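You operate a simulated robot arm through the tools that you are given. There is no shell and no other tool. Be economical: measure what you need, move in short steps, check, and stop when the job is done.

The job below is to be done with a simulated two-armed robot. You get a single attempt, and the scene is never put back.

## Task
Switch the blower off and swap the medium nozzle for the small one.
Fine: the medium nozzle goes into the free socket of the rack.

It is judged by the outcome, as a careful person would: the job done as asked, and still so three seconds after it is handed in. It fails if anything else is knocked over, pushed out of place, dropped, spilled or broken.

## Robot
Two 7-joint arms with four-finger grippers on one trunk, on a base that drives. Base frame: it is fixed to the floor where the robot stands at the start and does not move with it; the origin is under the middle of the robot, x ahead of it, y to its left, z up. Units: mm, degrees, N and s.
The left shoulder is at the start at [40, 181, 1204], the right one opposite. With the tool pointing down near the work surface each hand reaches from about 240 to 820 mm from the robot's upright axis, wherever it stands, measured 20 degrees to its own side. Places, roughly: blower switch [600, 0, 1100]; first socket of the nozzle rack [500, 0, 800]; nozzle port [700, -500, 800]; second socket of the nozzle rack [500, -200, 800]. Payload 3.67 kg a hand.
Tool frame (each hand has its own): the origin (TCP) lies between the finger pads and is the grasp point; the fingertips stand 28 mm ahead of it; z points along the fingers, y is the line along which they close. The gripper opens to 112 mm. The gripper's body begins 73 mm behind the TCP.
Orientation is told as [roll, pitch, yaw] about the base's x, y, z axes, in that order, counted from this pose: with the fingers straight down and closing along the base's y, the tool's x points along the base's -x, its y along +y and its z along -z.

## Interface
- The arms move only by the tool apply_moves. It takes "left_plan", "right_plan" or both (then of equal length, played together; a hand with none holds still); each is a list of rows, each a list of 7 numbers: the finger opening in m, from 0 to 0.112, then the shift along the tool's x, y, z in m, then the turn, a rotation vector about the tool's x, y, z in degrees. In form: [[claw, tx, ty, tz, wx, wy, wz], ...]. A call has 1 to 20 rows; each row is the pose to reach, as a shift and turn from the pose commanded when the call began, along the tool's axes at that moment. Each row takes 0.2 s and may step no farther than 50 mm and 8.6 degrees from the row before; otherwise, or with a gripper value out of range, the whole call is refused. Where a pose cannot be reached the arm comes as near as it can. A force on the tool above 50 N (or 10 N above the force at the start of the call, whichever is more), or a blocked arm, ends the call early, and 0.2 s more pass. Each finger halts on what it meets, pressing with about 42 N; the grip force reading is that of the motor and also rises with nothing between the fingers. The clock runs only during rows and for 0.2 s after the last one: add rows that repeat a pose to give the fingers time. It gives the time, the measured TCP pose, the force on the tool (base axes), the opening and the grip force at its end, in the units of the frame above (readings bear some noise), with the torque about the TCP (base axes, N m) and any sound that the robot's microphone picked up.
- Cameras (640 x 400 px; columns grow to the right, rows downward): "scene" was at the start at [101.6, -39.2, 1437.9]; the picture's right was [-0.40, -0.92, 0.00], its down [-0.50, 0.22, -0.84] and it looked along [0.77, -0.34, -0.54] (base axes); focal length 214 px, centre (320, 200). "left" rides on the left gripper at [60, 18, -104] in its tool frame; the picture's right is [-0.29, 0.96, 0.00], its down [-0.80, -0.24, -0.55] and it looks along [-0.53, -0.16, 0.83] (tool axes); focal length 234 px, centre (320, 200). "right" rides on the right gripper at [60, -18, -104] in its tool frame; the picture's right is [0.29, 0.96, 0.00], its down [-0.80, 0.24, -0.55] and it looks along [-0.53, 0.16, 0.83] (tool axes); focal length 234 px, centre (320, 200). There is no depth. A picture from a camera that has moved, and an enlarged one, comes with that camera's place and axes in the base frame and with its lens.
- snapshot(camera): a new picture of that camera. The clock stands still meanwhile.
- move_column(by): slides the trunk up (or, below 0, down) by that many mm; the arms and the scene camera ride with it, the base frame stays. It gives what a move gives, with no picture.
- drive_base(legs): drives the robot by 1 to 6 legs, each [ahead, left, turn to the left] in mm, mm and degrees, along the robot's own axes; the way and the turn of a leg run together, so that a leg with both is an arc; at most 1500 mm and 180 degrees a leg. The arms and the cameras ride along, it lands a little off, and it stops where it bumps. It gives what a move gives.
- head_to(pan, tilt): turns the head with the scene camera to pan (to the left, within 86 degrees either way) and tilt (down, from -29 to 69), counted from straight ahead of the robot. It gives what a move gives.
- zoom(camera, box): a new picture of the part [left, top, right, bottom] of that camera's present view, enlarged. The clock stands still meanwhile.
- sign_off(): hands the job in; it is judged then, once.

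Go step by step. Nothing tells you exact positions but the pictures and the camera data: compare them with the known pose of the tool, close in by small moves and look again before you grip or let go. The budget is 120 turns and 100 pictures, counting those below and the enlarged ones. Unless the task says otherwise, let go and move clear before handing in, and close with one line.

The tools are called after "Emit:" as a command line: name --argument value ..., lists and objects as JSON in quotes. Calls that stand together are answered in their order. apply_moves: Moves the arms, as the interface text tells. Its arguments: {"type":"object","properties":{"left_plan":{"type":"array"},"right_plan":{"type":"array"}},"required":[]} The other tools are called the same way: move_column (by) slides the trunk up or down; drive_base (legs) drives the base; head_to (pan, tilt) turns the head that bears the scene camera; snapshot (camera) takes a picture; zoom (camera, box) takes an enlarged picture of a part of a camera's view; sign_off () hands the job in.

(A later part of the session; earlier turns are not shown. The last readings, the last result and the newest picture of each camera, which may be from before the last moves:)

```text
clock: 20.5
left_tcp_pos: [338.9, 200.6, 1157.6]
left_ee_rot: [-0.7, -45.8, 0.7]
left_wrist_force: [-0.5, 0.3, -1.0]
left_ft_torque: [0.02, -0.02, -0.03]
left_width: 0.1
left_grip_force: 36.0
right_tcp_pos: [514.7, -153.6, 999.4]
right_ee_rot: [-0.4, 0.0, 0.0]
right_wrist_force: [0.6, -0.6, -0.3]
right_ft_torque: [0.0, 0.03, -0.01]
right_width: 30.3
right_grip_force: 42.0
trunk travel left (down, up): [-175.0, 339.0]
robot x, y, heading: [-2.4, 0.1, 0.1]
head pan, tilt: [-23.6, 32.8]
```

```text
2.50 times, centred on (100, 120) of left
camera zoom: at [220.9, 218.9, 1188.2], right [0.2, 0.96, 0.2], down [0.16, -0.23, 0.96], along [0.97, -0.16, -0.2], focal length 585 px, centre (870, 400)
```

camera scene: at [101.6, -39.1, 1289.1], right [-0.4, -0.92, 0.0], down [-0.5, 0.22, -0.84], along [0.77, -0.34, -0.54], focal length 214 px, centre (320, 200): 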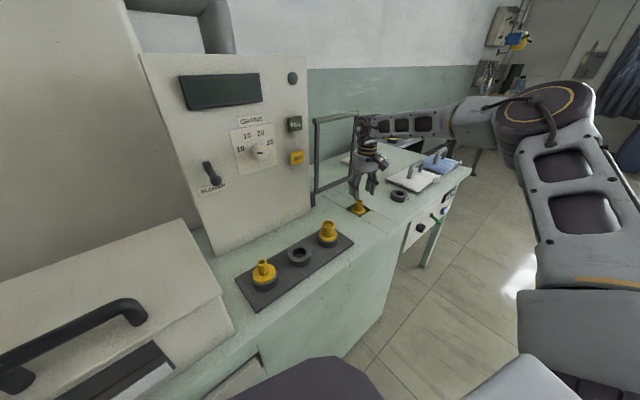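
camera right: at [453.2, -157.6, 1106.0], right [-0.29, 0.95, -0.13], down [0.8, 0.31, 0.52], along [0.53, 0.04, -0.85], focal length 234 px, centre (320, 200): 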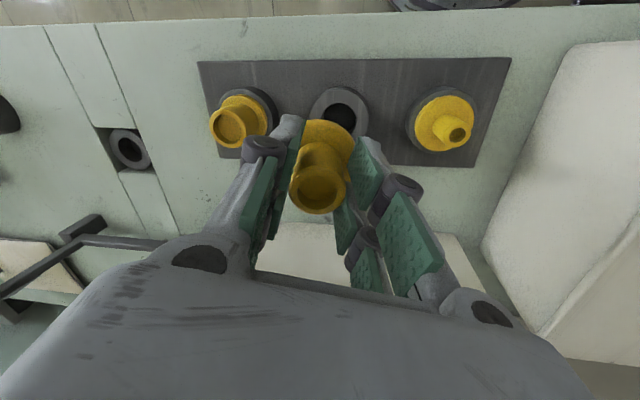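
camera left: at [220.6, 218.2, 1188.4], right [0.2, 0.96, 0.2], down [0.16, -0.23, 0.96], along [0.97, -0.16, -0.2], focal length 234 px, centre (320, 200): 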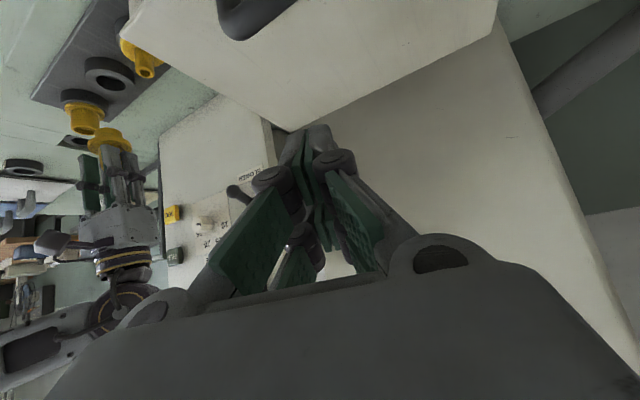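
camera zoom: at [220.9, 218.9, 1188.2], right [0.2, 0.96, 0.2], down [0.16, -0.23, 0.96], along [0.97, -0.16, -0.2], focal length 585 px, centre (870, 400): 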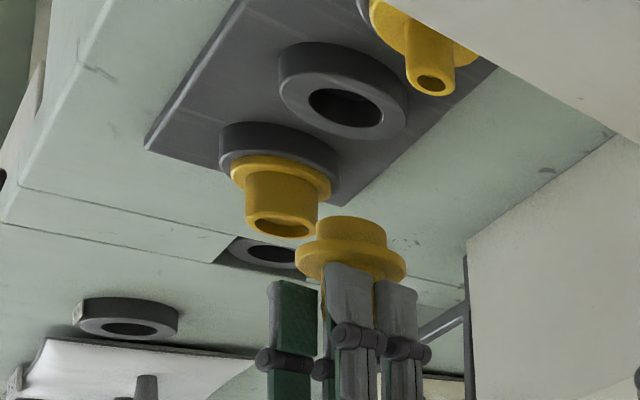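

The nozzle is almost upright now, with the socket measured at about [513, -155, 832]. I'll lower until the plug is just above the ring, then compare from two cameras.

Emit:
apply_moves --right_plan '[[0, -0.001, -0.001, 0.03, 2.5, 0, 0], [0, -0.001, -0.001, 0.06, 2.5, 0, 0], [0, -0.001, -0.001, 0.085, 2.5, 0, 0], [0, -0.001, -0.001, 0.096, 2.5, 0, 0], [0, -0.001, -0.001, 0.096, 2.5, 0, 0]]'

Emit:
zoom --camera "scene" --box '[270, 220, 330, 280]'

Emit:
zoom --camera "left" --box '[50, 20, 170, 120]'

Emit:
zoom --camera "right" --box '[230, 70, 420, 230]'

```text
clock: 21.7
left_tcp_pos: [338.0, 201.4, 1158.3]
left_ee_rot: [-0.9, -45.9, 0.7]
left_wrist_force: [0.0, -0.1, 0.1]
left_ft_torque: [-0.01, -0.03, -0.03]
left_width: 0.0
left_grip_force: 35.5
right_tcp_pos: [515.6, -156.7, 904.5]
right_ee_rot: [-2.9, -0.3, -0.1]
right_wrist_force: [0.8, -5.5, 30.9]
right_ft_torque: [-0.11, -0.74, -0.04]
right_width: 30.5
right_grip_force: 41.1
trunk travel left (down, up): [-175.0, 339.0]
robot x, y, heading: [2.6, 1.1, -0.0]
head pan, tilt: [-23.6, 32.8]
```

```text
6.67 times, centred on (300, 250) of scene
camera zoom: at [99.6, -39.2, 1289.4], right [-0.4, -0.92, 0.0], down [-0.5, 0.22, -0.84], along [0.77, -0.34, -0.54], focal length 1430 px, centre (453, -133)
```

zoom: 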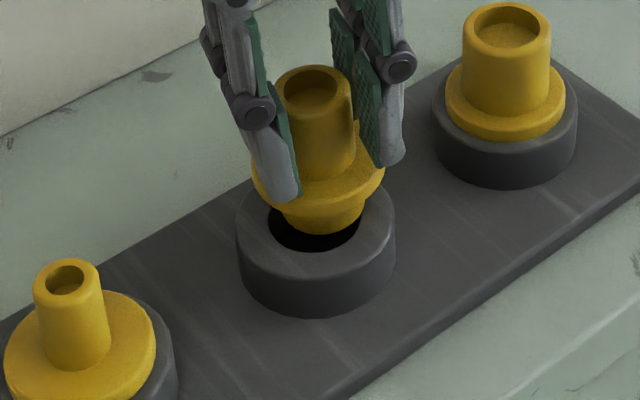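

```text
4.00 times, centred on (110, 70) of left
camera zoom: at [218.9, 218.6, 1188.9], right [0.2, 0.96, 0.2], down [0.16, -0.23, 0.96], along [0.97, -0.16, -0.2], focal length 937 px, centre (1160, 720)
```

zoom: 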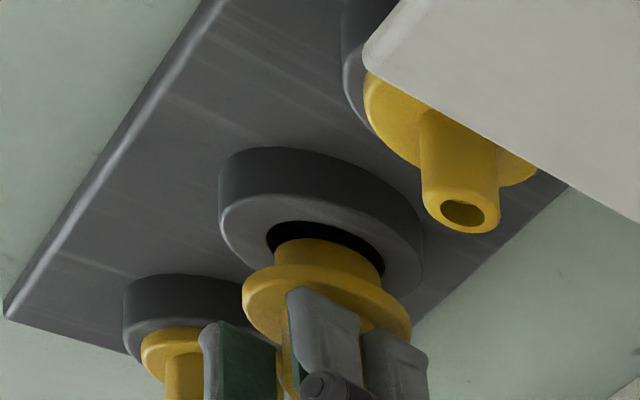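

```text
2.50 times, centred on (325, 150) of right
camera zoom: at [454.7, -169.6, 1010.5], right [-0.29, 0.96, -0.05], down [0.79, 0.27, 0.55], along [0.54, 0.12, -0.84], focal length 585 px, centre (308, 325)
```

zoom: 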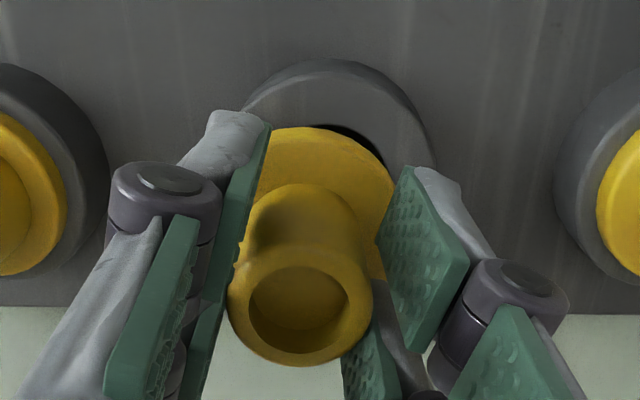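

The plug's far edge touches the ring, and both views show the nozzle pitched, with its top leaning toward the robot by about 6°. I'll lift 12 mm and pitch the hand to straighten it.

Emit:
apply_moves --right_plan '[[0, 0, 0, -0.012, 0, 0, 0], [0, 0, 0, -0.014, 0, 3, 0], [0, 0, 0, -0.014, 0, 6, 0], [0, 0, 0, -0.014, 0, 6, 0]]'

Emit:
zoom --camera "scene" --box '[270, 220, 330, 280]'

Emit:
zoom --camera "left" --box '[50, 20, 170, 120]'

```text
clock: 22.7
left_tcp_pos: [338.7, 199.8, 1159.3]
left_ee_rot: [-0.9, -45.8, 0.8]
left_wrist_force: [0.5, -0.3, -0.1]
left_ft_torque: [0.0, -0.01, 0.02]
left_width: 0.0
left_grip_force: 35.6
right_tcp_pos: [513.9, -157.8, 915.9]
right_ee_rot: [-3.1, 6.0, -0.3]
right_wrist_force: [0.0, 0.0, -0.5]
right_ft_torque: [0.02, 0.03, 0.01]
right_width: 29.9
right_grip_force: 41.6
trunk travel left (down, up): [-175.0, 339.0]
robot x, y, heading: [-1.9, 0.5, 0.3]
head pan, tilt: [-23.6, 32.8]
```

```text
6.67 times, centred on (300, 250) of scene
camera zoom: at [101.3, -39.0, 1289.0], right [-0.4, -0.92, 0.0], down [-0.5, 0.22, -0.84], along [0.77, -0.34, -0.54], focal length 1430 px, centre (453, -133)
```

zoom: 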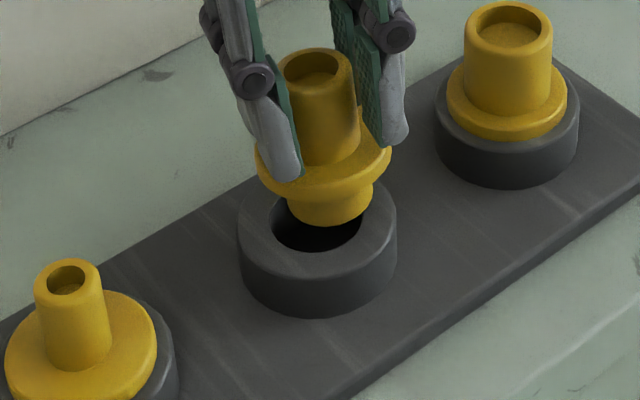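

```text
4.00 times, centred on (110, 70) of left
camera zoom: at [220.4, 218.8, 1188.3], right [0.2, 0.96, 0.2], down [0.16, -0.23, 0.96], along [0.97, -0.16, -0.2], focal length 937 px, centre (1160, 720)
```

zoom: 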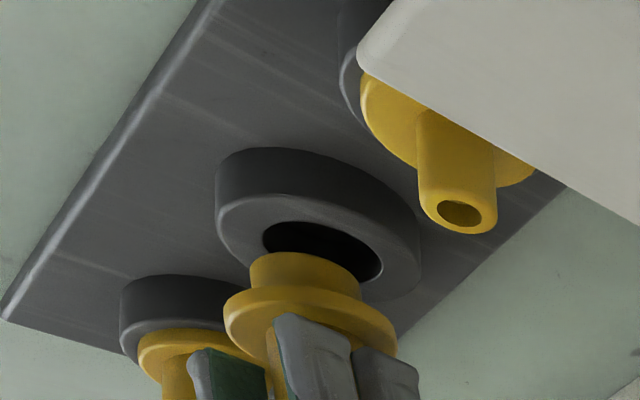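

The plug now sits about 6 mm to -y and 3 mm short of the hole, slightly over-corrected. I'll trim both and look again.

Emit:
apply_moves --right_plan '[[0, -0.001, 0.0022, 0, -0.8, -1.3, 0], [0, -0.001, 0.0043, 0, -1.5, -2.5, 0], [0, -0.001, 0.0043, 0, -1.5, -2.5, 0]]'

Emit:
zoom --camera "scene" --box '[270, 220, 330, 280]'

Emit:
zoom --camera "left" --box '[50, 20, 170, 120]'

```text
clock: 23.5
left_tcp_pos: [338.6, 201.4, 1159.3]
left_ee_rot: [-0.8, -45.9, 0.7]
left_wrist_force: [0.0, -0.3, 0.8]
left_ft_torque: [-0.02, 0.03, -0.04]
left_width: 0.0
left_grip_force: 35.9
right_tcp_pos: [516.3, -152.6, 914.7]
right_ee_rot: [-1.5, 3.5, -0.2]
right_wrist_force: [0.1, 0.7, -1.3]
right_ft_torque: [-0.01, -0.02, -0.01]
right_width: 30.3
right_grip_force: 42.0
trunk travel left (down, up): [-175.0, 339.0]
robot x, y, heading: [-1.0, -3.6, -0.2]
head pan, tilt: [-23.6, 32.8]
```

```text
6.67 times, centred on (300, 250) of scene
camera zoom: at [102.0, -39.1, 1289.0], right [-0.4, -0.92, 0.0], down [-0.5, 0.22, -0.84], along [0.77, -0.34, -0.54], focal length 1430 px, centre (453, -133)
```

zoom: 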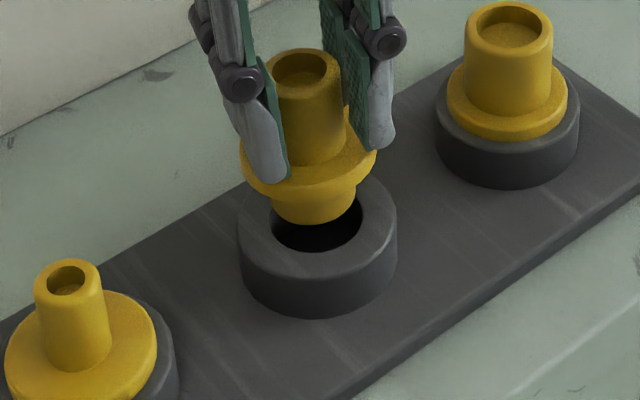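

```text
4.00 times, centred on (110, 70) of left
camera zoom: at [221.0, 218.7, 1188.2], right [0.2, 0.96, 0.2], down [0.16, -0.23, 0.96], along [0.97, -0.16, -0.2], focal length 937 px, centre (1160, 720)
```

zoom: 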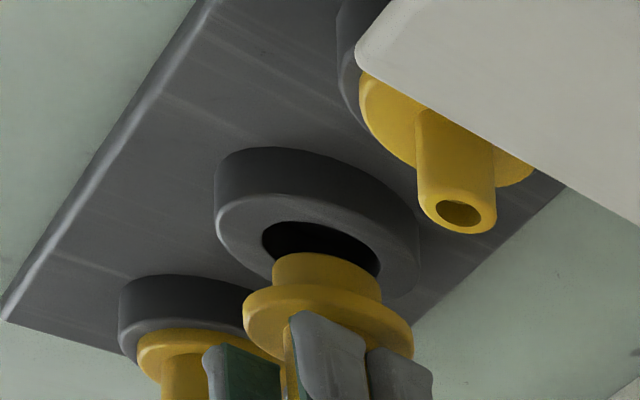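

Nearly centred. I'll trim 3 mm in -x and 1.5 mm in +y while lowering 12 mm.

Emit:
apply_moves --right_plan '[[0, 0.003, 0.0015, 0, 0, 0, 0], [0, 0.0027, 0.0016, 0.005, 0, 0, 0], [0, 0.0023, 0.0018, 0.01, 0, 0, 0], [0, 0.0023, 0.0018, 0.01, 0, 0, 0]]'

Emit:
zoom --camera "scene" --box '[270, 220, 330, 280]'

Emit:
zoom --camera "left" --box '[50, 20, 170, 120]'

```text
clock: 24.5
left_tcp_pos: [338.1, 200.3, 1157.9]
left_ee_rot: [-0.8, -45.8, 0.7]
left_wrist_force: [-0.5, -0.1, -0.1]
left_ft_torque: [-0.01, -0.01, -0.01]
left_width: 0.0
left_grip_force: 35.5
right_tcp_pos: [514.4, -153.6, 907.1]
right_ee_rot: [-1.5, 3.5, -0.1]
right_wrist_force: [-0.1, -0.5, -1.1]
right_ft_torque: [0.0, 0.0, -0.01]
right_width: 30.0
right_grip_force: 42.2
trunk travel left (down, up): [-175.0, 339.0]
robot x, y, heading: [0.6, 1.6, 0.1]
head pan, tilt: [-23.6, 32.8]
```

```text
6.67 times, centred on (300, 250) of scene
camera zoom: at [101.8, -39.1, 1289.0], right [-0.4, -0.92, 0.0], down [-0.5, 0.22, -0.84], along [0.77, -0.34, -0.54], focal length 1430 px, centre (453, -133)
```

zoom: 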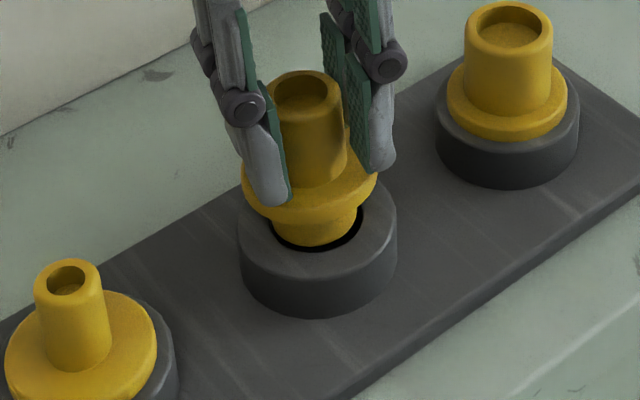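

```text
4.00 times, centred on (110, 70) of left
camera zoom: at [220.9, 218.7, 1188.2], right [0.2, 0.96, 0.2], down [0.16, -0.23, 0.96], along [0.97, -0.16, -0.2], focal length 937 px, centre (1160, 720)
```

zoom: 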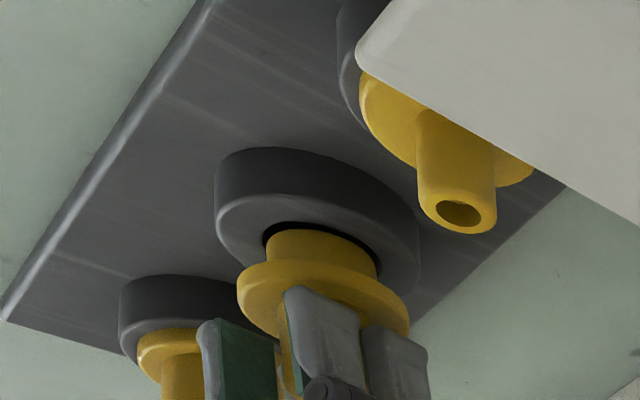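

The plug is centred over the hole, so I'll lower it in.

Emit:
apply_moves --right_plan '[[0, -0.0003, -0.0003, 0.005, 0, 0, 0], [0, -0.0006, -0.0001, 0.01, 0, 0, 0], [0, -0.0009, 0.0, 0.015, 0, 0, 0], [0, -0.0009, 0.0, 0.015, 0, 0, 0]]'

Emit:
zoom --camera "scene" --box '[270, 220, 330, 280]'

Emit:
zoom --camera "left" --box '[50, 20, 170, 120]'

```text
clock: 25.5
left_tcp_pos: [339.9, 201.3, 1157.9]
left_ee_rot: [-0.8, -45.9, 0.8]
left_wrist_force: [-0.4, -0.1, -0.1]
left_ft_torque: [0.01, -0.03, 0.01]
left_width: 0.0
left_grip_force: 36.0
right_tcp_pos: [511.6, -151.7, 893.3]
right_ee_rot: [-1.6, 3.4, -0.2]
right_wrist_force: [0.3, 0.3, -0.9]
right_ft_torque: [0.01, 0.02, 0.0]
right_width: 30.1
right_grip_force: 41.8
trunk travel left (down, up): [-175.0, 339.0]
robot x, y, heading: [-2.2, 3.3, -0.1]
head pan, tilt: [-23.6, 32.8]
```

```text
6.67 times, centred on (300, 250) of scene
camera zoom: at [101.8, -39.1, 1289.0], right [-0.4, -0.92, 0.0], down [-0.5, 0.22, -0.84], along [0.77, -0.34, -0.54], focal length 1430 px, centre (453, -133)
```

zoom: 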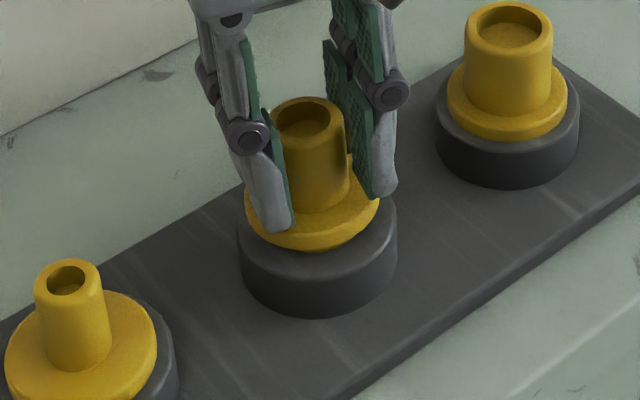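

```text
4.00 times, centred on (110, 70) of left
camera zoom: at [220.9, 218.8, 1188.2], right [0.2, 0.96, 0.2], down [0.16, -0.23, 0.96], along [0.97, -0.16, -0.2], focal length 937 px, centre (1160, 720)
```

zoom: 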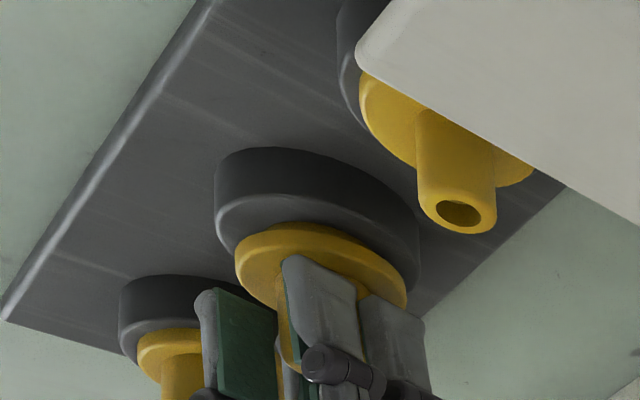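

Emit:
apply_moves --right_plan '[[0, -0.0001, 0, 0.002, 0, 0, 0], [0, -0.0002, 0, 0.004, 0, 0, 0], [0, -0.0003, 0, 0.006, 0, 0, 0], [0, -0.0004, 0, 0.008, 0, 0, 0], [0, -0.0004, 0, 0.008, 0, 0, 0]]'

Emit:
zoom --camera "scene" --box '[270, 220, 330, 280]'

Emit:
zoom --camera "left" --box '[50, 20, 170, 120]'

```text
clock: 26.7
left_tcp_pos: [339.3, 200.4, 1158.2]
left_ee_rot: [-0.8, -45.8, 0.7]
left_wrist_force: [-0.2, -0.6, -0.7]
left_ft_torque: [0.01, 0.0, 0.0]
left_width: 0.1
left_grip_force: 35.6
right_tcp_pos: [512.8, -152.8, 884.6]
right_ee_rot: [-1.5, 3.5, -0.2]
right_wrist_force: [0.9, 0.3, -0.7]
right_ft_torque: [0.01, -0.01, -0.03]
right_width: 29.9
right_grip_force: 42.3
trunk travel left (down, up): [-175.0, 339.0]
robot x, y, heading: [-0.5, 0.7, -0.1]
head pan, tilt: [-23.6, 32.8]
```

```text
6.67 times, centred on (300, 250) of scene
camera zoom: at [101.9, -39.1, 1289.0], right [-0.4, -0.92, 0.0], down [-0.5, 0.22, -0.84], along [0.77, -0.34, -0.54], focal length 1430 px, centre (453, -133)
```

zoom: 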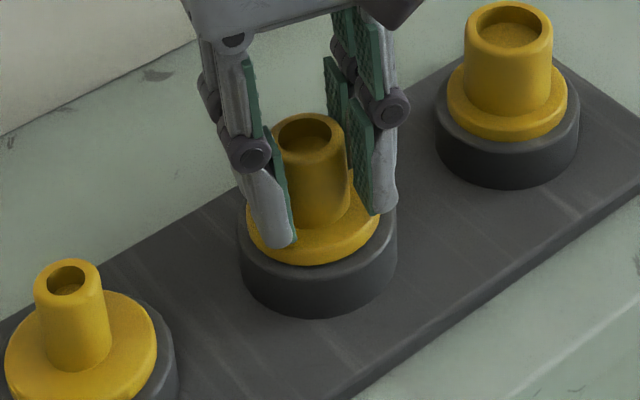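

```text
4.00 times, centred on (110, 70) of left
camera zoom: at [220.9, 218.7, 1188.2], right [0.2, 0.96, 0.2], down [0.16, -0.23, 0.96], along [0.97, -0.16, -0.2], focal length 937 px, centre (1160, 720)
```

zoom: 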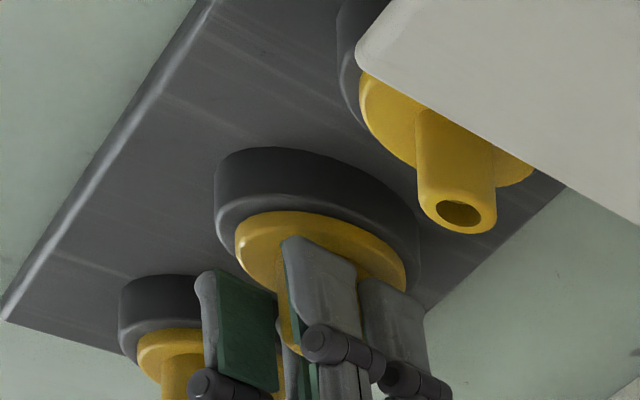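

Emit:
apply_moves --right_plan '[[0, -0.0001, 0, 0.0015, 0, 0, 0], [0, -0.0002, 0, 0.003, 0, 0, 0], [0, -0.0003, 0, 0.0045, 0, 0, 0], [0, -0.0003, 0, 0.0045, 0, 0, 0]]'

Emit:
zoom --camera "scene" --box '[270, 220, 330, 280]'

```text
clock: 27.7
left_tcp_pos: [336.3, 200.6, 1159.1]
left_ee_rot: [-0.9, -45.9, 0.7]
left_wrist_force: [-0.1, -0.5, -0.4]
left_ft_torque: [-0.02, 0.03, -0.01]
left_width: 0.0
left_grip_force: 35.4
right_tcp_pos: [512.7, -150.7, 883.4]
right_ee_rot: [-1.4, 3.2, -0.3]
right_wrist_force: [-0.1, -4.7, 26.8]
right_ft_torque: [0.02, -0.76, -0.03]
right_width: 29.8
right_grip_force: 42.2
trunk travel left (down, up): [-175.0, 339.0]
robot x, y, heading: [-0.0, 0.7, 0.1]
head pan, tilt: [-23.6, 32.8]
```

```text
6.67 times, centred on (300, 250) of scene
camera zoom: at [99.6, -39.1, 1289.4], right [-0.4, -0.92, 0.0], down [-0.5, 0.22, -0.84], along [0.77, -0.34, -0.54], focal length 1430 px, centre (453, -133)
```

zoom: 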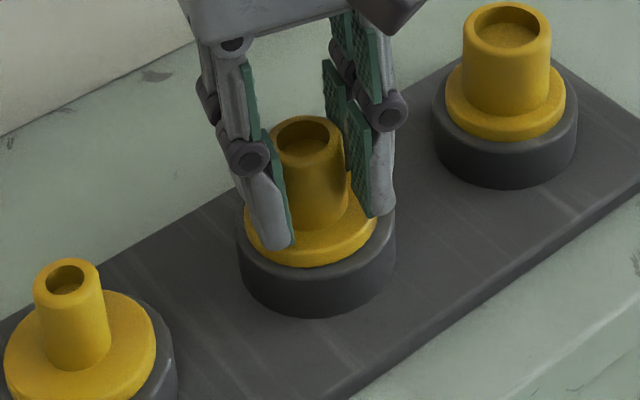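

The flange is seated. I'll release, rise and check.

Emit:
apply_moves --right_plan '[[0.035, 0, 0, -0.001, 0, 0, 0], [0.06, 0, 0, -0.001, 0, 0, 0], [0.06, 0, 0, -0.001, 0, 0, 0], [0.06, 0.001, 0, -0.02, 0, 0, 0], [0.06, 0.003, 0, -0.05, 0, 0, 0], [0.06, 0.005, 0, -0.09, 1, -2, 0], [0.06, 0.005, 0, -0.13, 1.5, -3.3, 0], [0.06, 0.005, 0, -0.13, 1.5, -3.3, 0]]'

Emit:
zoom --camera "scene" --box '[230, 170, 380, 310]'

Emit:
snapshot --camera "right"

Emit:
zoom --camera "left" --box '[50, 20, 170, 120]'

```text
clock: 29.5
left_tcp_pos: [339.8, 200.4, 1157.5]
left_ee_rot: [-0.8, -45.8, 0.7]
left_wrist_force: [0.1, 0.1, 0.2]
left_ft_torque: [0.02, 0.02, 0.02]
left_width: 0.0
left_grip_force: 35.6
right_tcp_pos: [516.6, -147.6, 1009.1]
right_ee_rot: [-3.0, 0.2, 0.0]
right_wrist_force: [0.3, 0.7, -1.5]
right_ft_torque: [0.03, 0.01, 0.0]
right_width: 60.0
right_grip_force: 0.0
trunk travel left (down, up): [-175.0, 339.0]
robot x, y, heading: [1.0, -2.0, 0.2]
head pan, tilt: [-23.6, 32.8]
```

```text
2.86 times, centred on (305, 240) of scene
camera zoom: at [102.2, -39.2, 1288.9], right [-0.4, -0.92, 0.0], down [-0.5, 0.22, -0.84], along [0.77, -0.34, -0.54], focal length 613 px, centre (363, 86)
```

zoom: 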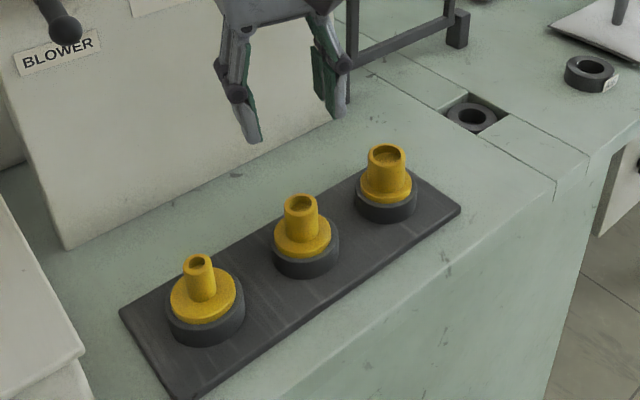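

```text
44 pictures are left
camera right: at [456.8, -160.6, 1114.6], right [-0.29, 0.96, -0.05], down [0.8, 0.27, 0.54], along [0.53, 0.11, -0.84], focal length 234 px, centre (320, 200)
```

right: 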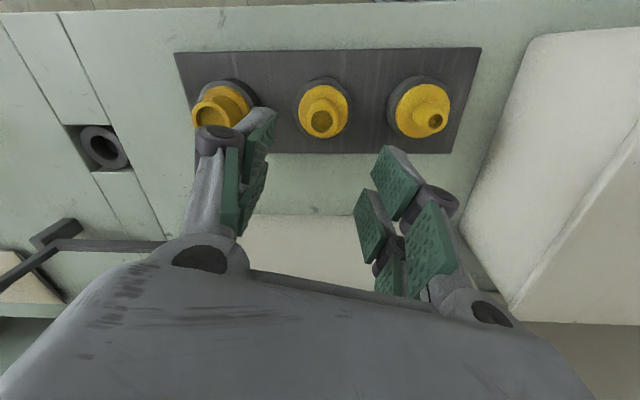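

```text
4.00 times, centred on (110, 70) of left
camera zoom: at [221.2, 218.6, 1188.2], right [0.2, 0.96, 0.2], down [0.16, -0.23, 0.96], along [0.97, -0.16, -0.2], focal length 937 px, centre (1160, 720)
```

zoom: 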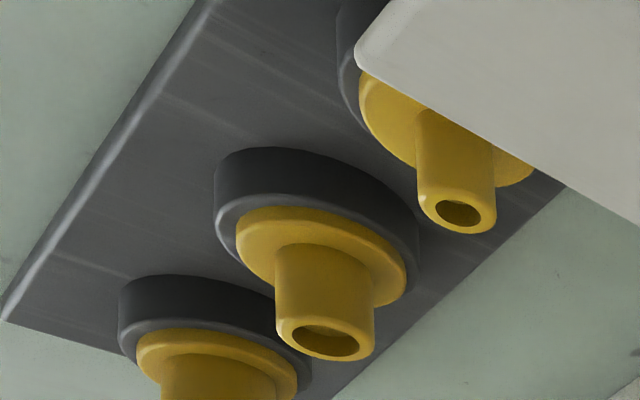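

The medium nozzle stands upright in the free socket. Next is the small one, its spout top at about [482, -53, 887]. I'll hover over it with the hand squared.

Emit:
apply_moves --right_plan '[[0.05, 0.01, 0.025, 0, -3, 0, 0], [0.05, 0.022, 0.06, 0.01, -3, 0, 0], [0.05, 0.0346, 0.099, 0.03, -3, 0, 0], [0.05, 0.0346, 0.099, 0.055, -3, 0, 0], [0.05, 0.0346, 0.0993, 0.069, -3, 0, 0], [0.05, 0.0346, 0.0993, 0.069, -3, 0, 0]]'

Emit:
snapshot --camera "right"

Emit:
snapshot --camera "scene"

```text
clock: 30.9
left_tcp_pos: [338.8, 201.3, 1158.3]
left_ee_rot: [-0.8, -45.7, 0.6]
left_wrist_force: [-0.4, 0.1, -0.1]
left_ft_torque: [-0.03, -0.03, 0.0]
left_width: 0.0
left_grip_force: 35.7
right_tcp_pos: [480.5, -53.6, 936.7]
right_ee_rot: [0.0, 0.2, -0.1]
right_wrist_force: [0.0, 0.5, -0.9]
right_ft_torque: [0.03, -0.01, -0.02]
right_width: 49.8
right_grip_force: 0.1
right hand out of reach, approached as far as the arm can: row 3
trunk travel left (down, up): [-175.0, 339.0]
robot x, y, heading: [3.3, -4.2, -0.2]
head pan, tilt: [-23.6, 32.8]
```

```text
42 pictures are left
camera right: at [421.3, -71.2, 1040.6], right [-0.29, 0.96, 0.0], down [0.8, 0.24, 0.55], along [0.53, 0.16, -0.83], focal length 234 px, centre (320, 200)
```

right: 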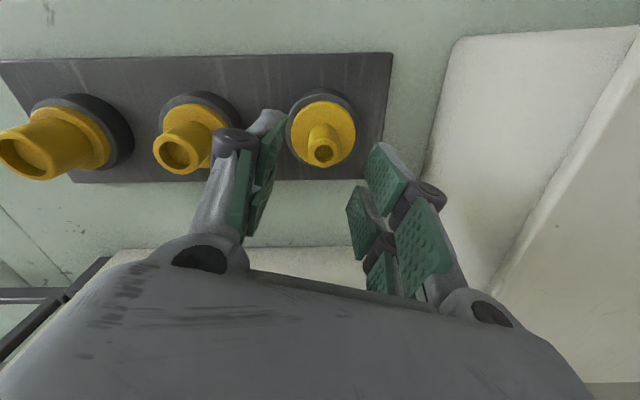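

```text
41 pictures are left
camera scene: at [102.1, -39.2, 1289.0], right [-0.4, -0.92, 0.0], down [-0.5, 0.22, -0.84], along [0.77, -0.34, -0.54], focal length 214 px, centre (320, 200)
```

scene: 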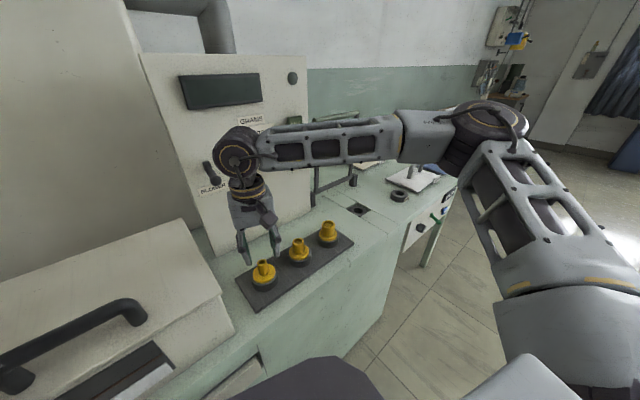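

Emit:
zoom --camera "right" --box '[260, 70, 380, 190]'

```text
3.33 times, centred on (320, 130) of right
camera zoom: at [421.3, -71.2, 1040.6], right [-0.29, 0.96, 0.0], down [0.8, 0.24, 0.55], along [0.53, 0.16, -0.83], focal length 781 px, centre (320, 433)
```

zoom: 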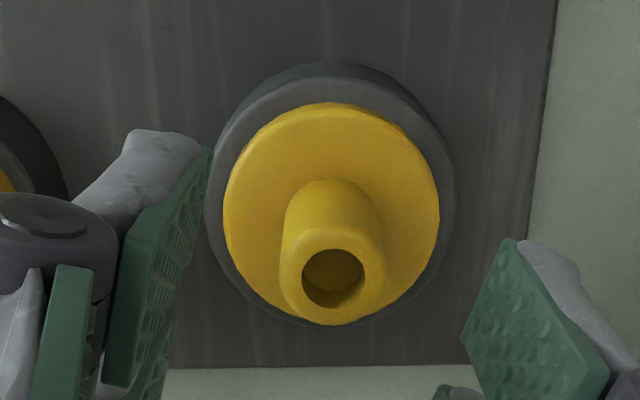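

Emit:
apply_moves --right_plan '[[0.05, 0, 0.0028, 0.02, 0, 0, 0], [0.05, 0, 0.0028, 0.04, 0, 0, 0], [0.05, 0, 0.0028, 0.054, 0, 0, 0], [0.05, 0, 0.0028, 0.054, 0, 0, 0]]'

Emit:
zoom --camera "right" --box '[230, 70, 420, 230]'

Emit:
zoom --camera "scene" --box '[230, 220, 310, 300]'

```text
clock: 31.9
left_tcp_pos: [338.9, 200.7, 1157.2]
left_ee_rot: [-0.9, -45.8, 0.7]
left_wrist_force: [-0.4, 0.5, 0.5]
left_ft_torque: [-0.02, -0.02, -0.03]
left_width: 0.1
left_grip_force: 35.2
right_tcp_pos: [477.1, -57.2, 882.8]
right_ee_rot: [0.1, 0.2, -0.2]
right_wrist_force: [-0.1, 0.3, 0.4]
right_ft_torque: [-0.02, -0.02, 0.02]
right_width: 49.8
right_grip_force: 0.0
right hand out of reach, approached as far as the arm can: row 1, 2, 3, 4
trunk travel left (down, up): [-175.0, 339.0]
robot x, y, heading: [-1.7, 1.2, 0.1]
head pan, tilt: [-23.6, 32.8]
```

```text
2.50 times, centred on (325, 150) of right
camera zoom: at [417.5, -75.4, 987.6], right [-0.29, 0.96, 0.0], down [0.8, 0.24, 0.55], along [0.53, 0.16, -0.83], focal length 585 px, centre (308, 325)
```

zoom: 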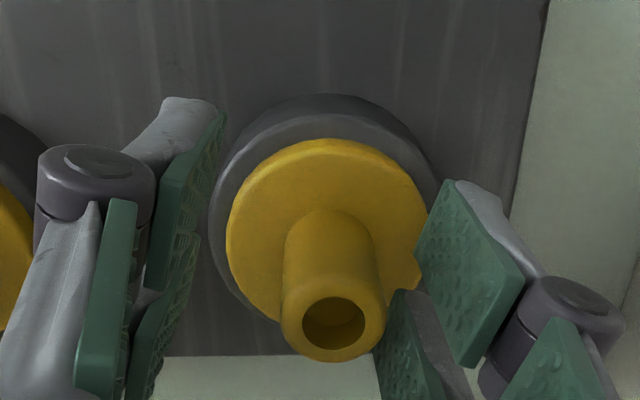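

```text
5.00 times, centred on (270, 260) of scene
camera zoom: at [101.8, -39.0, 1289.0], right [-0.4, -0.92, 0.0], down [-0.5, 0.22, -0.84], along [0.77, -0.34, -0.54], focal length 1072 px, centre (570, -100)
```

zoom: 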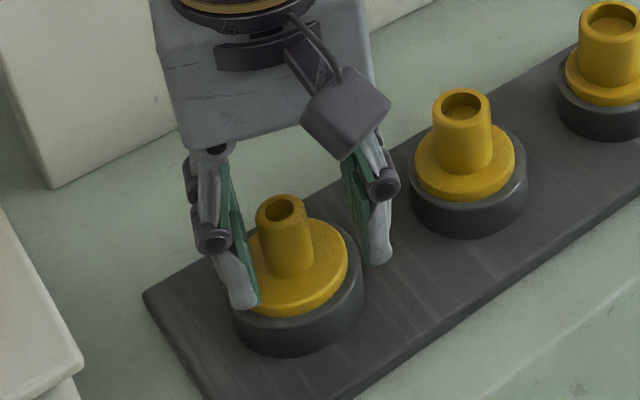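

This is the arm's inner reach limit, about 5 mm short in y. I'll raise the hand and drive the base 100 mm left, parallel to the bench, so the right arm gets there comfortably.

Emit:
apply_moves --right_plan '[[0.05, 0, 0, -0.04, 0, 0, 0], [0.05, 0, 0, -0.08, 0, 0, 0], [0.05, 0, 0, -0.11, 0, 0, 0], [0.05, 0, 0, -0.11, 0, 0, 0]]'

Emit:
drive_base --legs '[[-30, 100, 0]]'

Emit:
snapshot --camera "scene"

```text
clock: 32.9
left_tcp_pos: [338.4, 200.0, 1157.6]
left_ee_rot: [-0.8, -45.8, 0.7]
left_wrist_force: [0.5, 0.2, -0.2]
left_ft_torque: [-0.01, -0.01, 0.02]
left_width: 0.3
left_grip_force: 35.9
right_tcp_pos: [476.6, -57.4, 992.6]
right_ee_rot: [-0.1, 0.3, 0.0]
right_wrist_force: [0.2, 0.4, 0.0]
right_ft_torque: [0.0, -0.01, -0.03]
right_width: 49.8
right_grip_force: 0.0
trunk travel left (down, up): [-175.0, 339.0]
robot x, y, heading: [0.5, -2.8, -0.1]
head pan, tilt: [-23.6, 32.8]
```

```text
clock: 34.0
left_tcp_pos: [308.3, 302.7, 1158.8]
left_ee_rot: [-0.9, -45.9, 0.8]
left_wrist_force: [0.5, 0.8, 0.1]
left_ft_torque: [0.0, -0.05, -0.01]
left_width: 0.2
left_grip_force: 35.6
right_tcp_pos: [446.1, 44.5, 993.8]
right_ee_rot: [-0.1, 0.2, -0.1]
right_wrist_force: [-0.4, -0.1, -0.2]
right_ft_torque: [-0.05, 0.0, 0.05]
right_width: 49.8
right_grip_force: 0.1
trunk travel left (down, up): [-175.0, 339.0]
robot x, y, heading: [-30.2, 98.8, -0.0]
head pan, tilt: [-23.6, 32.8]
```

```text
37 pictures are left
camera scene: at [71.9, 62.7, 1289.1], right [-0.4, -0.92, 0.0], down [-0.5, 0.22, -0.84], along [0.77, -0.34, -0.54], focal length 214 px, centre (320, 200)
```

scene: 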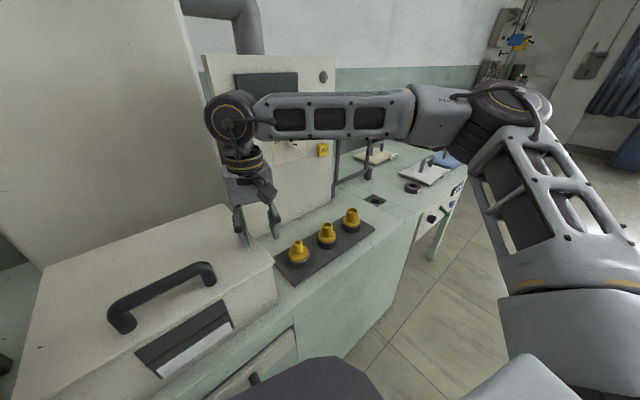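

Emit:
apply_moves --right_plan '[[0.05, -0.01, -0.035, 0, 0, 0, 0], [0.05, -0.025, -0.07, 0, 0, 0, 0], [0.05, -0.035, -0.0955, 0.02, 0, 0, 0], [0.05, -0.035, -0.0955, 0.04, 0, 0, 0], [0.05, -0.035, -0.0955, 0.06, 0, 0, 0], [0.05, -0.035, -0.0955, 0.06, 0, 0, 0]]'

Emit:
zoom --camera "right" --box '[260, 70, 380, 190]'

```text
clock: 35.5
left_tcp_pos: [308.5, 300.7, 1159.1]
left_ee_rot: [-0.7, -45.8, 0.7]
left_wrist_force: [-0.6, 0.4, 0.0]
left_ft_torque: [0.0, 0.0, -0.02]
left_width: 0.0
left_grip_force: 35.8
right_tcp_pos: [483.7, -49.8, 933.4]
right_ee_rot: [0.0, 0.2, -0.2]
right_wrist_force: [0.3, 0.1, -0.1]
right_ft_torque: [0.0, 0.0, -0.01]
right_width: 49.9
right_grip_force: 0.0
trunk travel left (down, up): [-175.0, 339.0]
robot x, y, heading: [-26.8, 97.5, -0.0]
head pan, tilt: [-23.6, 32.8]
```

```text
3.33 times, centred on (320, 130) of right
camera zoom: at [423.8, -68.3, 1037.3], right [-0.29, 0.96, 0.0], down [0.8, 0.24, 0.55], along [0.53, 0.16, -0.83], focal length 781 px, centre (320, 433)
```

zoom: 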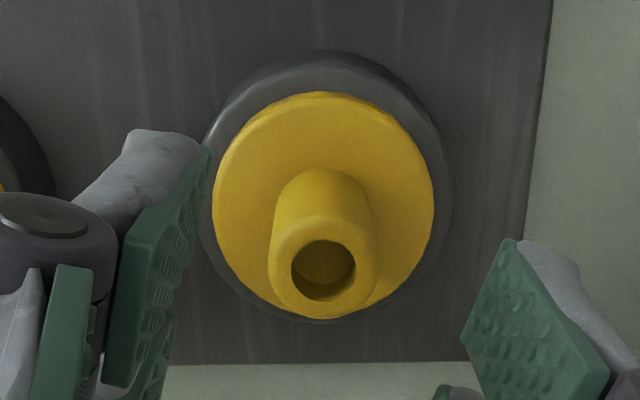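

Emit:
apply_moves --right_plan '[[0.05, 0.003, -0.0005, 0.02, 0, 0, 0], [0.05, 0.003, -0.0005, 0.04, 0, 0, 0], [0.05, 0.003, -0.0005, 0.052, 0, 0, 0], [0.05, 0.003, -0.0005, 0.052, 0, 0, 0]]'

Emit:
zoom --camera "right" --box '[230, 70, 420, 230]'

Emit:
zoom --camera "scene" --box '[260, 200, 340, 280]'

```text
clock: 36.5
left_tcp_pos: [308.5, 301.1, 1158.1]
left_ee_rot: [-0.7, -45.8, 0.7]
left_wrist_force: [0.4, -0.2, -0.8]
left_ft_torque: [0.04, 0.01, -0.02]
left_width: 0.2
left_grip_force: 35.9
right_tcp_pos: [478.3, -52.2, 881.2]
right_ee_rot: [0.1, 0.2, -0.1]
right_wrist_force: [-0.5, 0.2, -0.7]
right_ft_torque: [-0.02, 0.0, 0.02]
right_width: 49.8
right_grip_force: 0.0
trunk travel left (down, up): [-175.0, 339.0]
robot x, y, heading: [-32.3, 104.6, -0.1]
head pan, tilt: [-23.6, 32.8]
```

```text
2.50 times, centred on (325, 150) of right
camera zoom: at [418.6, -69.9, 984.8], right [-0.29, 0.96, 0.0], down [0.8, 0.24, 0.55], along [0.53, 0.16, -0.83], focal length 585 px, centre (308, 325)
```

zoom: 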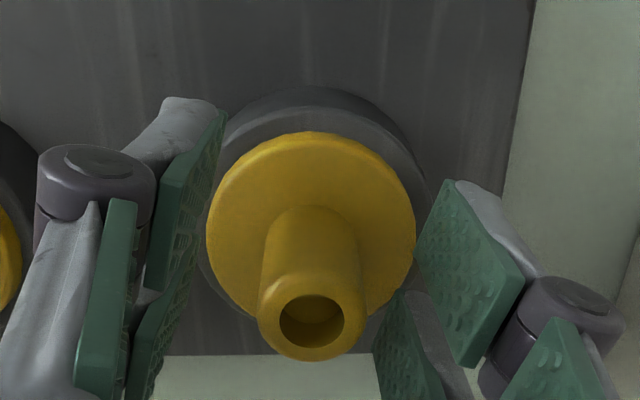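

```text
5.00 times, centred on (300, 240) of scene
camera zoom: at [72.1, 61.6, 1289.0], right [-0.4, -0.92, 0.0], down [-0.5, 0.22, -0.84], along [0.77, -0.34, -0.54], focal length 1072 px, centre (420, 0)
```

zoom: 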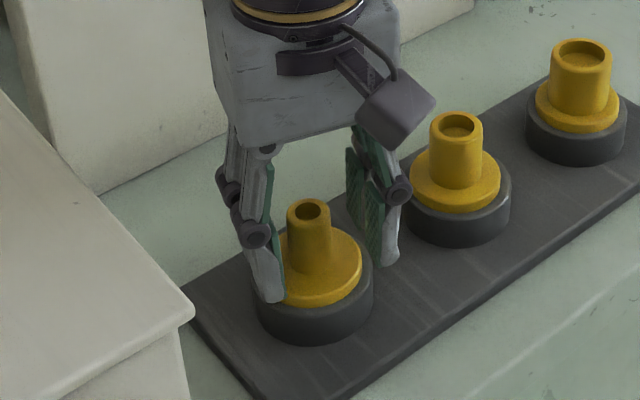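

Emit:
apply_moves --right_plan '[[0.05, -0.002, 0.0014, 0, 0, 0, 0], [0.03, -0.002, 0.0014, 0, 0, 0, 0], [0.01, -0.002, 0.0014, 0, 0, 0, 0], [0, -0.002, 0.0014, 0, 0, 0, 0], [0, -0.002, 0.0014, 0, 0, 0, 0], [0, -0.002, 0.0014, 0, 0, 0, 0]]'

Emit:
zoom --camera "right" --box '[230, 70, 420, 230]'

```text
clock: 37.9
left_tcp_pos: [307.9, 303.4, 1158.2]
left_ee_rot: [-0.8, -45.9, 0.6]
left_wrist_force: [1.0, -0.2, -1.3]
left_ft_torque: [0.02, 0.0, -0.02]
left_width: 0.0
left_grip_force: 36.4
right_tcp_pos: [479.0, -49.9, 880.6]
right_ee_rot: [0.1, 0.2, 0.0]
right_wrist_force: [0.8, 0.3, 0.4]
right_ft_torque: [-0.01, 0.03, -0.01]
right_width: 22.2
right_grip_force: 42.2
trunk travel left (down, up): [-175.0, 339.0]
robot x, y, heading: [-24.7, 101.9, 0.2]
head pan, tilt: [-23.6, 32.8]
```

```text
2.50 times, centred on (325, 150) of right
camera zoom: at [420.4, -68.5, 985.0], right [-0.29, 0.96, 0.0], down [0.8, 0.24, 0.55], along [0.53, 0.16, -0.83], focal length 585 px, centre (308, 325)
```

zoom: 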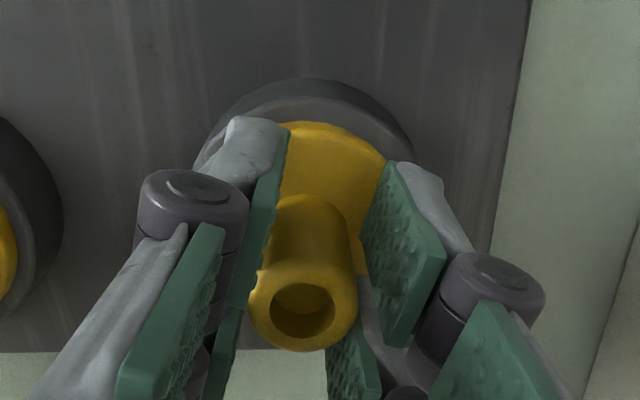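

Gripped at 22 mm. I'll lift slowly, then inspect how it hangs.

Emit:
apply_moves --right_plan '[[0, 0, 0, -0.004, 0, 0, 0], [0, 0, 0, -0.008, 0, 0, 0], [0, 0, 0, -0.014, 0, 0, 0], [0, 0, 0, -0.022, 0, 0, 0], [0, 0, 0, -0.035, 0, 0, 0], [0, 0, 0, -0.06, 0, 0, 0], [0, 0, 0, -0.09, 0, 0, 0], [0, 0, 0, -0.12, 0, 0, 0], [0, 0, 0, -0.12, 0, 0, 0]]'

Emit:
drive_base --legs '[[30, -100, 0]]'

Emit:
snapshot --camera "scene"

Emit:
snapshot --camera "left"

```text
clock: 39.9
left_tcp_pos: [309.7, 302.0, 1158.0]
left_ee_rot: [-0.8, -45.8, 0.8]
left_wrist_force: [-0.3, 0.4, -1.3]
left_ft_torque: [0.0, 0.0, -0.03]
left_width: 0.3
left_grip_force: 35.9
right_tcp_pos: [478.4, -51.3, 1001.4]
right_ee_rot: [0.0, 0.2, -0.1]
right_wrist_force: [-0.7, -1.0, -0.9]
right_ft_torque: [0.0, 0.01, 0.01]
right_width: 22.1
right_grip_force: 42.0
trunk travel left (down, up): [-175.0, 339.0]
robot x, y, heading: [-33.1, 98.2, -0.2]
head pan, tilt: [-23.6, 32.8]
```

```text
clock: 41.0
left_tcp_pos: [339.2, 199.1, 1159.0]
left_ee_rot: [-0.7, -45.8, 0.6]
left_wrist_force: [0.3, -0.6, -0.5]
left_ft_torque: [0.06, 0.01, 0.0]
left_width: 0.0
left_grip_force: 36.3
right_tcp_pos: [509.1, -153.7, 999.9]
right_ee_rot: [-0.1, 0.2, -0.2]
right_wrist_force: [-0.3, 0.1, 0.0]
right_ft_torque: [0.02, 0.01, -0.06]
right_width: 22.3
right_grip_force: 42.4
trunk travel left (down, up): [-175.0, 339.0]
robot x, y, heading: [3.9, -0.3, -0.3]
head pan, tilt: [-23.6, 32.8]
```

```text
32 pictures are left
camera scene: at [102.5, -40.0, 1288.9], right [-0.4, -0.92, 0.0], down [-0.5, 0.22, -0.84], along [0.77, -0.34, -0.54], focal length 214 px, centre (320, 200)
```

scene: 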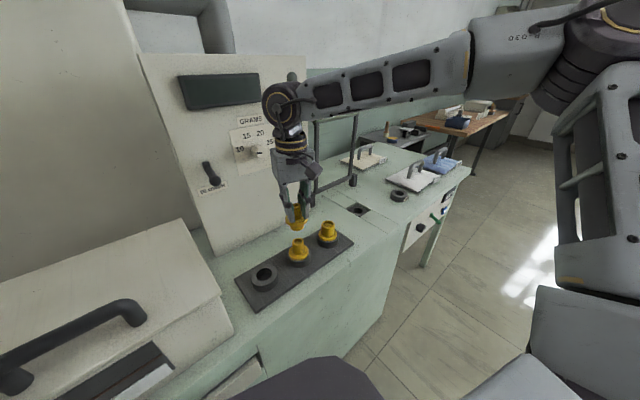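

```text
31 pictures are left
camera left: at [221.7, 217.7, 1188.4], right [0.2, 0.96, 0.2], down [0.16, -0.23, 0.96], along [0.97, -0.16, -0.2], focal length 234 px, centre (320, 200)
```

left: 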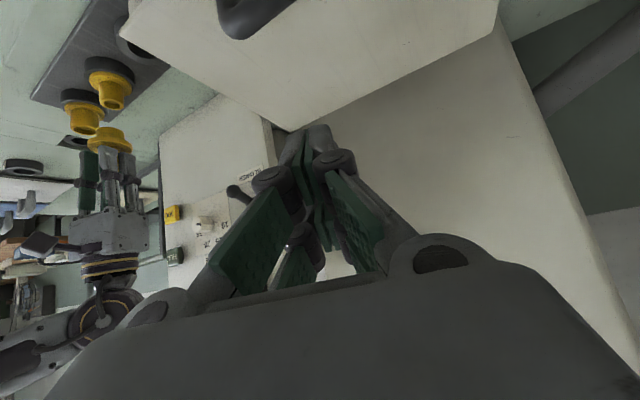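

Emit:
zoom --camera "scene" --box '[265, 180, 325, 240]'

Emit:
zoom --camera "left" --box '[50, 90, 150, 170]'

```text
6.67 times, centred on (295, 210) of scene
camera zoom: at [102.5, -40.0, 1288.9], right [-0.4, -0.92, 0.0], down [-0.5, 0.22, -0.84], along [0.77, -0.34, -0.54], focal length 1430 px, centre (487, 133)
```

zoom: 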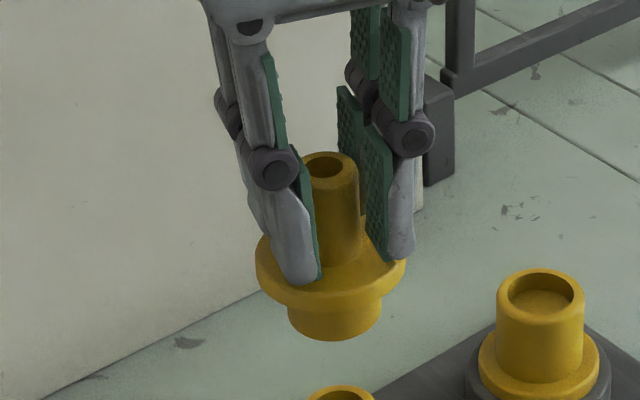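

```text
5.00 times, centred on (100, 130) of left
camera zoom: at [221.7, 217.7, 1188.4], right [0.2, 0.96, 0.2], down [0.16, -0.23, 0.96], along [0.97, -0.16, -0.2], focal length 1171 px, centre (1420, 550)
```

zoom: 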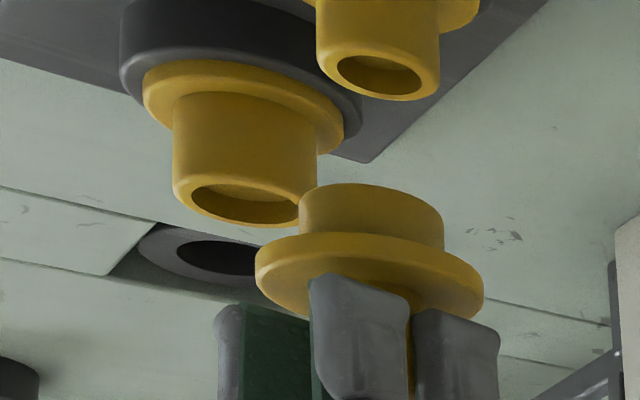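

The small nozzle hangs within about 2–3° of upright. I'll trim that and carry it high to above the port at about [668, -453].

Emit:
apply_moves --right_plan '[[0, -0.015, -0.03, 0, 1, 1, 0], [0, -0.035, -0.065, 0, 2, 2, 0], [0, -0.055, -0.103, 0, 2, 2, 0], [0, -0.075, -0.14, 0, 2, 2, 0], [0, -0.095, -0.178, 0, 2, 2, 0], [0, -0.115, -0.216, 0, 2, 2, 0], [0, -0.135, -0.254, 0, 2, 2, 0], [0, -0.15, -0.285, 0, 2, 2, 0], [0, -0.159, -0.299, 0.02, 2, 2, 0], [0, -0.159, -0.299, 0.06, 2, 2, 0], [0, -0.159, -0.299, 0.1, 2, 2, 0], [0, -0.159, -0.299, 0.115, 2, 2, 0], [0, -0.159, -0.299, 0.115, 2, 2, 0]]'

Emit:
zoom --camera "scene" --box '[325, 160, 395, 225]'

Emit:
zoom --camera "right" --box '[230, 70, 420, 230]'

Emit:
snapshot --camera "left"

```text
clock: 43.8
left_tcp_pos: [339.0, 201.5, 1157.2]
left_ee_rot: [-0.8, -45.9, 0.7]
left_wrist_force: [0.1, -0.4, 0.0]
left_ft_torque: [-0.01, 0.01, 0.02]
left_width: 0.0
left_grip_force: 36.0
right_tcp_pos: [667.9, -452.2, 885.2]
right_ee_rot: [-2.1, 2.2, -0.3]
right_wrist_force: [0.2, -0.8, -0.8]
right_ft_torque: [0.03, -0.01, -0.01]
right_width: 22.1
right_grip_force: 41.7
trunk travel left (down, up): [-175.0, 339.0]
robot x, y, heading: [2.5, -4.0, -0.2]
head pan, tilt: [-23.6, 32.8]
```

```text
6.15 times, centred on (360, 192) of scene
camera zoom: at [102.2, -39.2, 1289.0], right [-0.4, -0.92, 0.0], down [-0.5, 0.22, -0.84], along [0.77, -0.34, -0.54], focal length 1320 px, centre (74, 246)
```

zoom: 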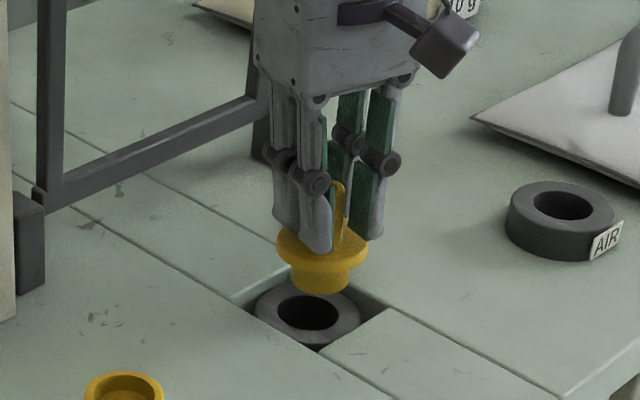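

```text
2.50 times, centred on (325, 150) of right
camera zoom: at [612.6, -466.5, 992.8], right [-0.29, 0.96, -0.02], down [0.82, 0.26, 0.51], along [0.5, 0.13, -0.86], focal length 585 px, centre (308, 325)
```

zoom: 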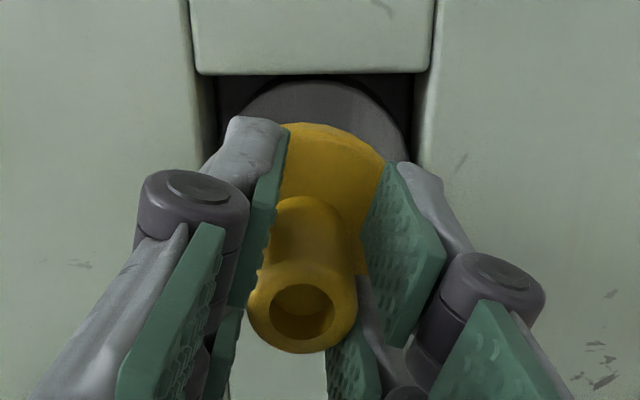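

```text
26 pictures are left
camera left: at [221.4, 218.5, 1188.3], right [0.2, 0.96, 0.2], down [0.16, -0.23, 0.96], along [0.97, -0.16, -0.2], focal length 234 px, centre (320, 200)
```

left: 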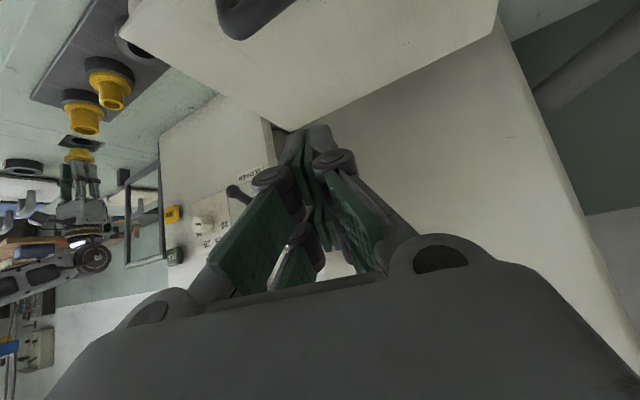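

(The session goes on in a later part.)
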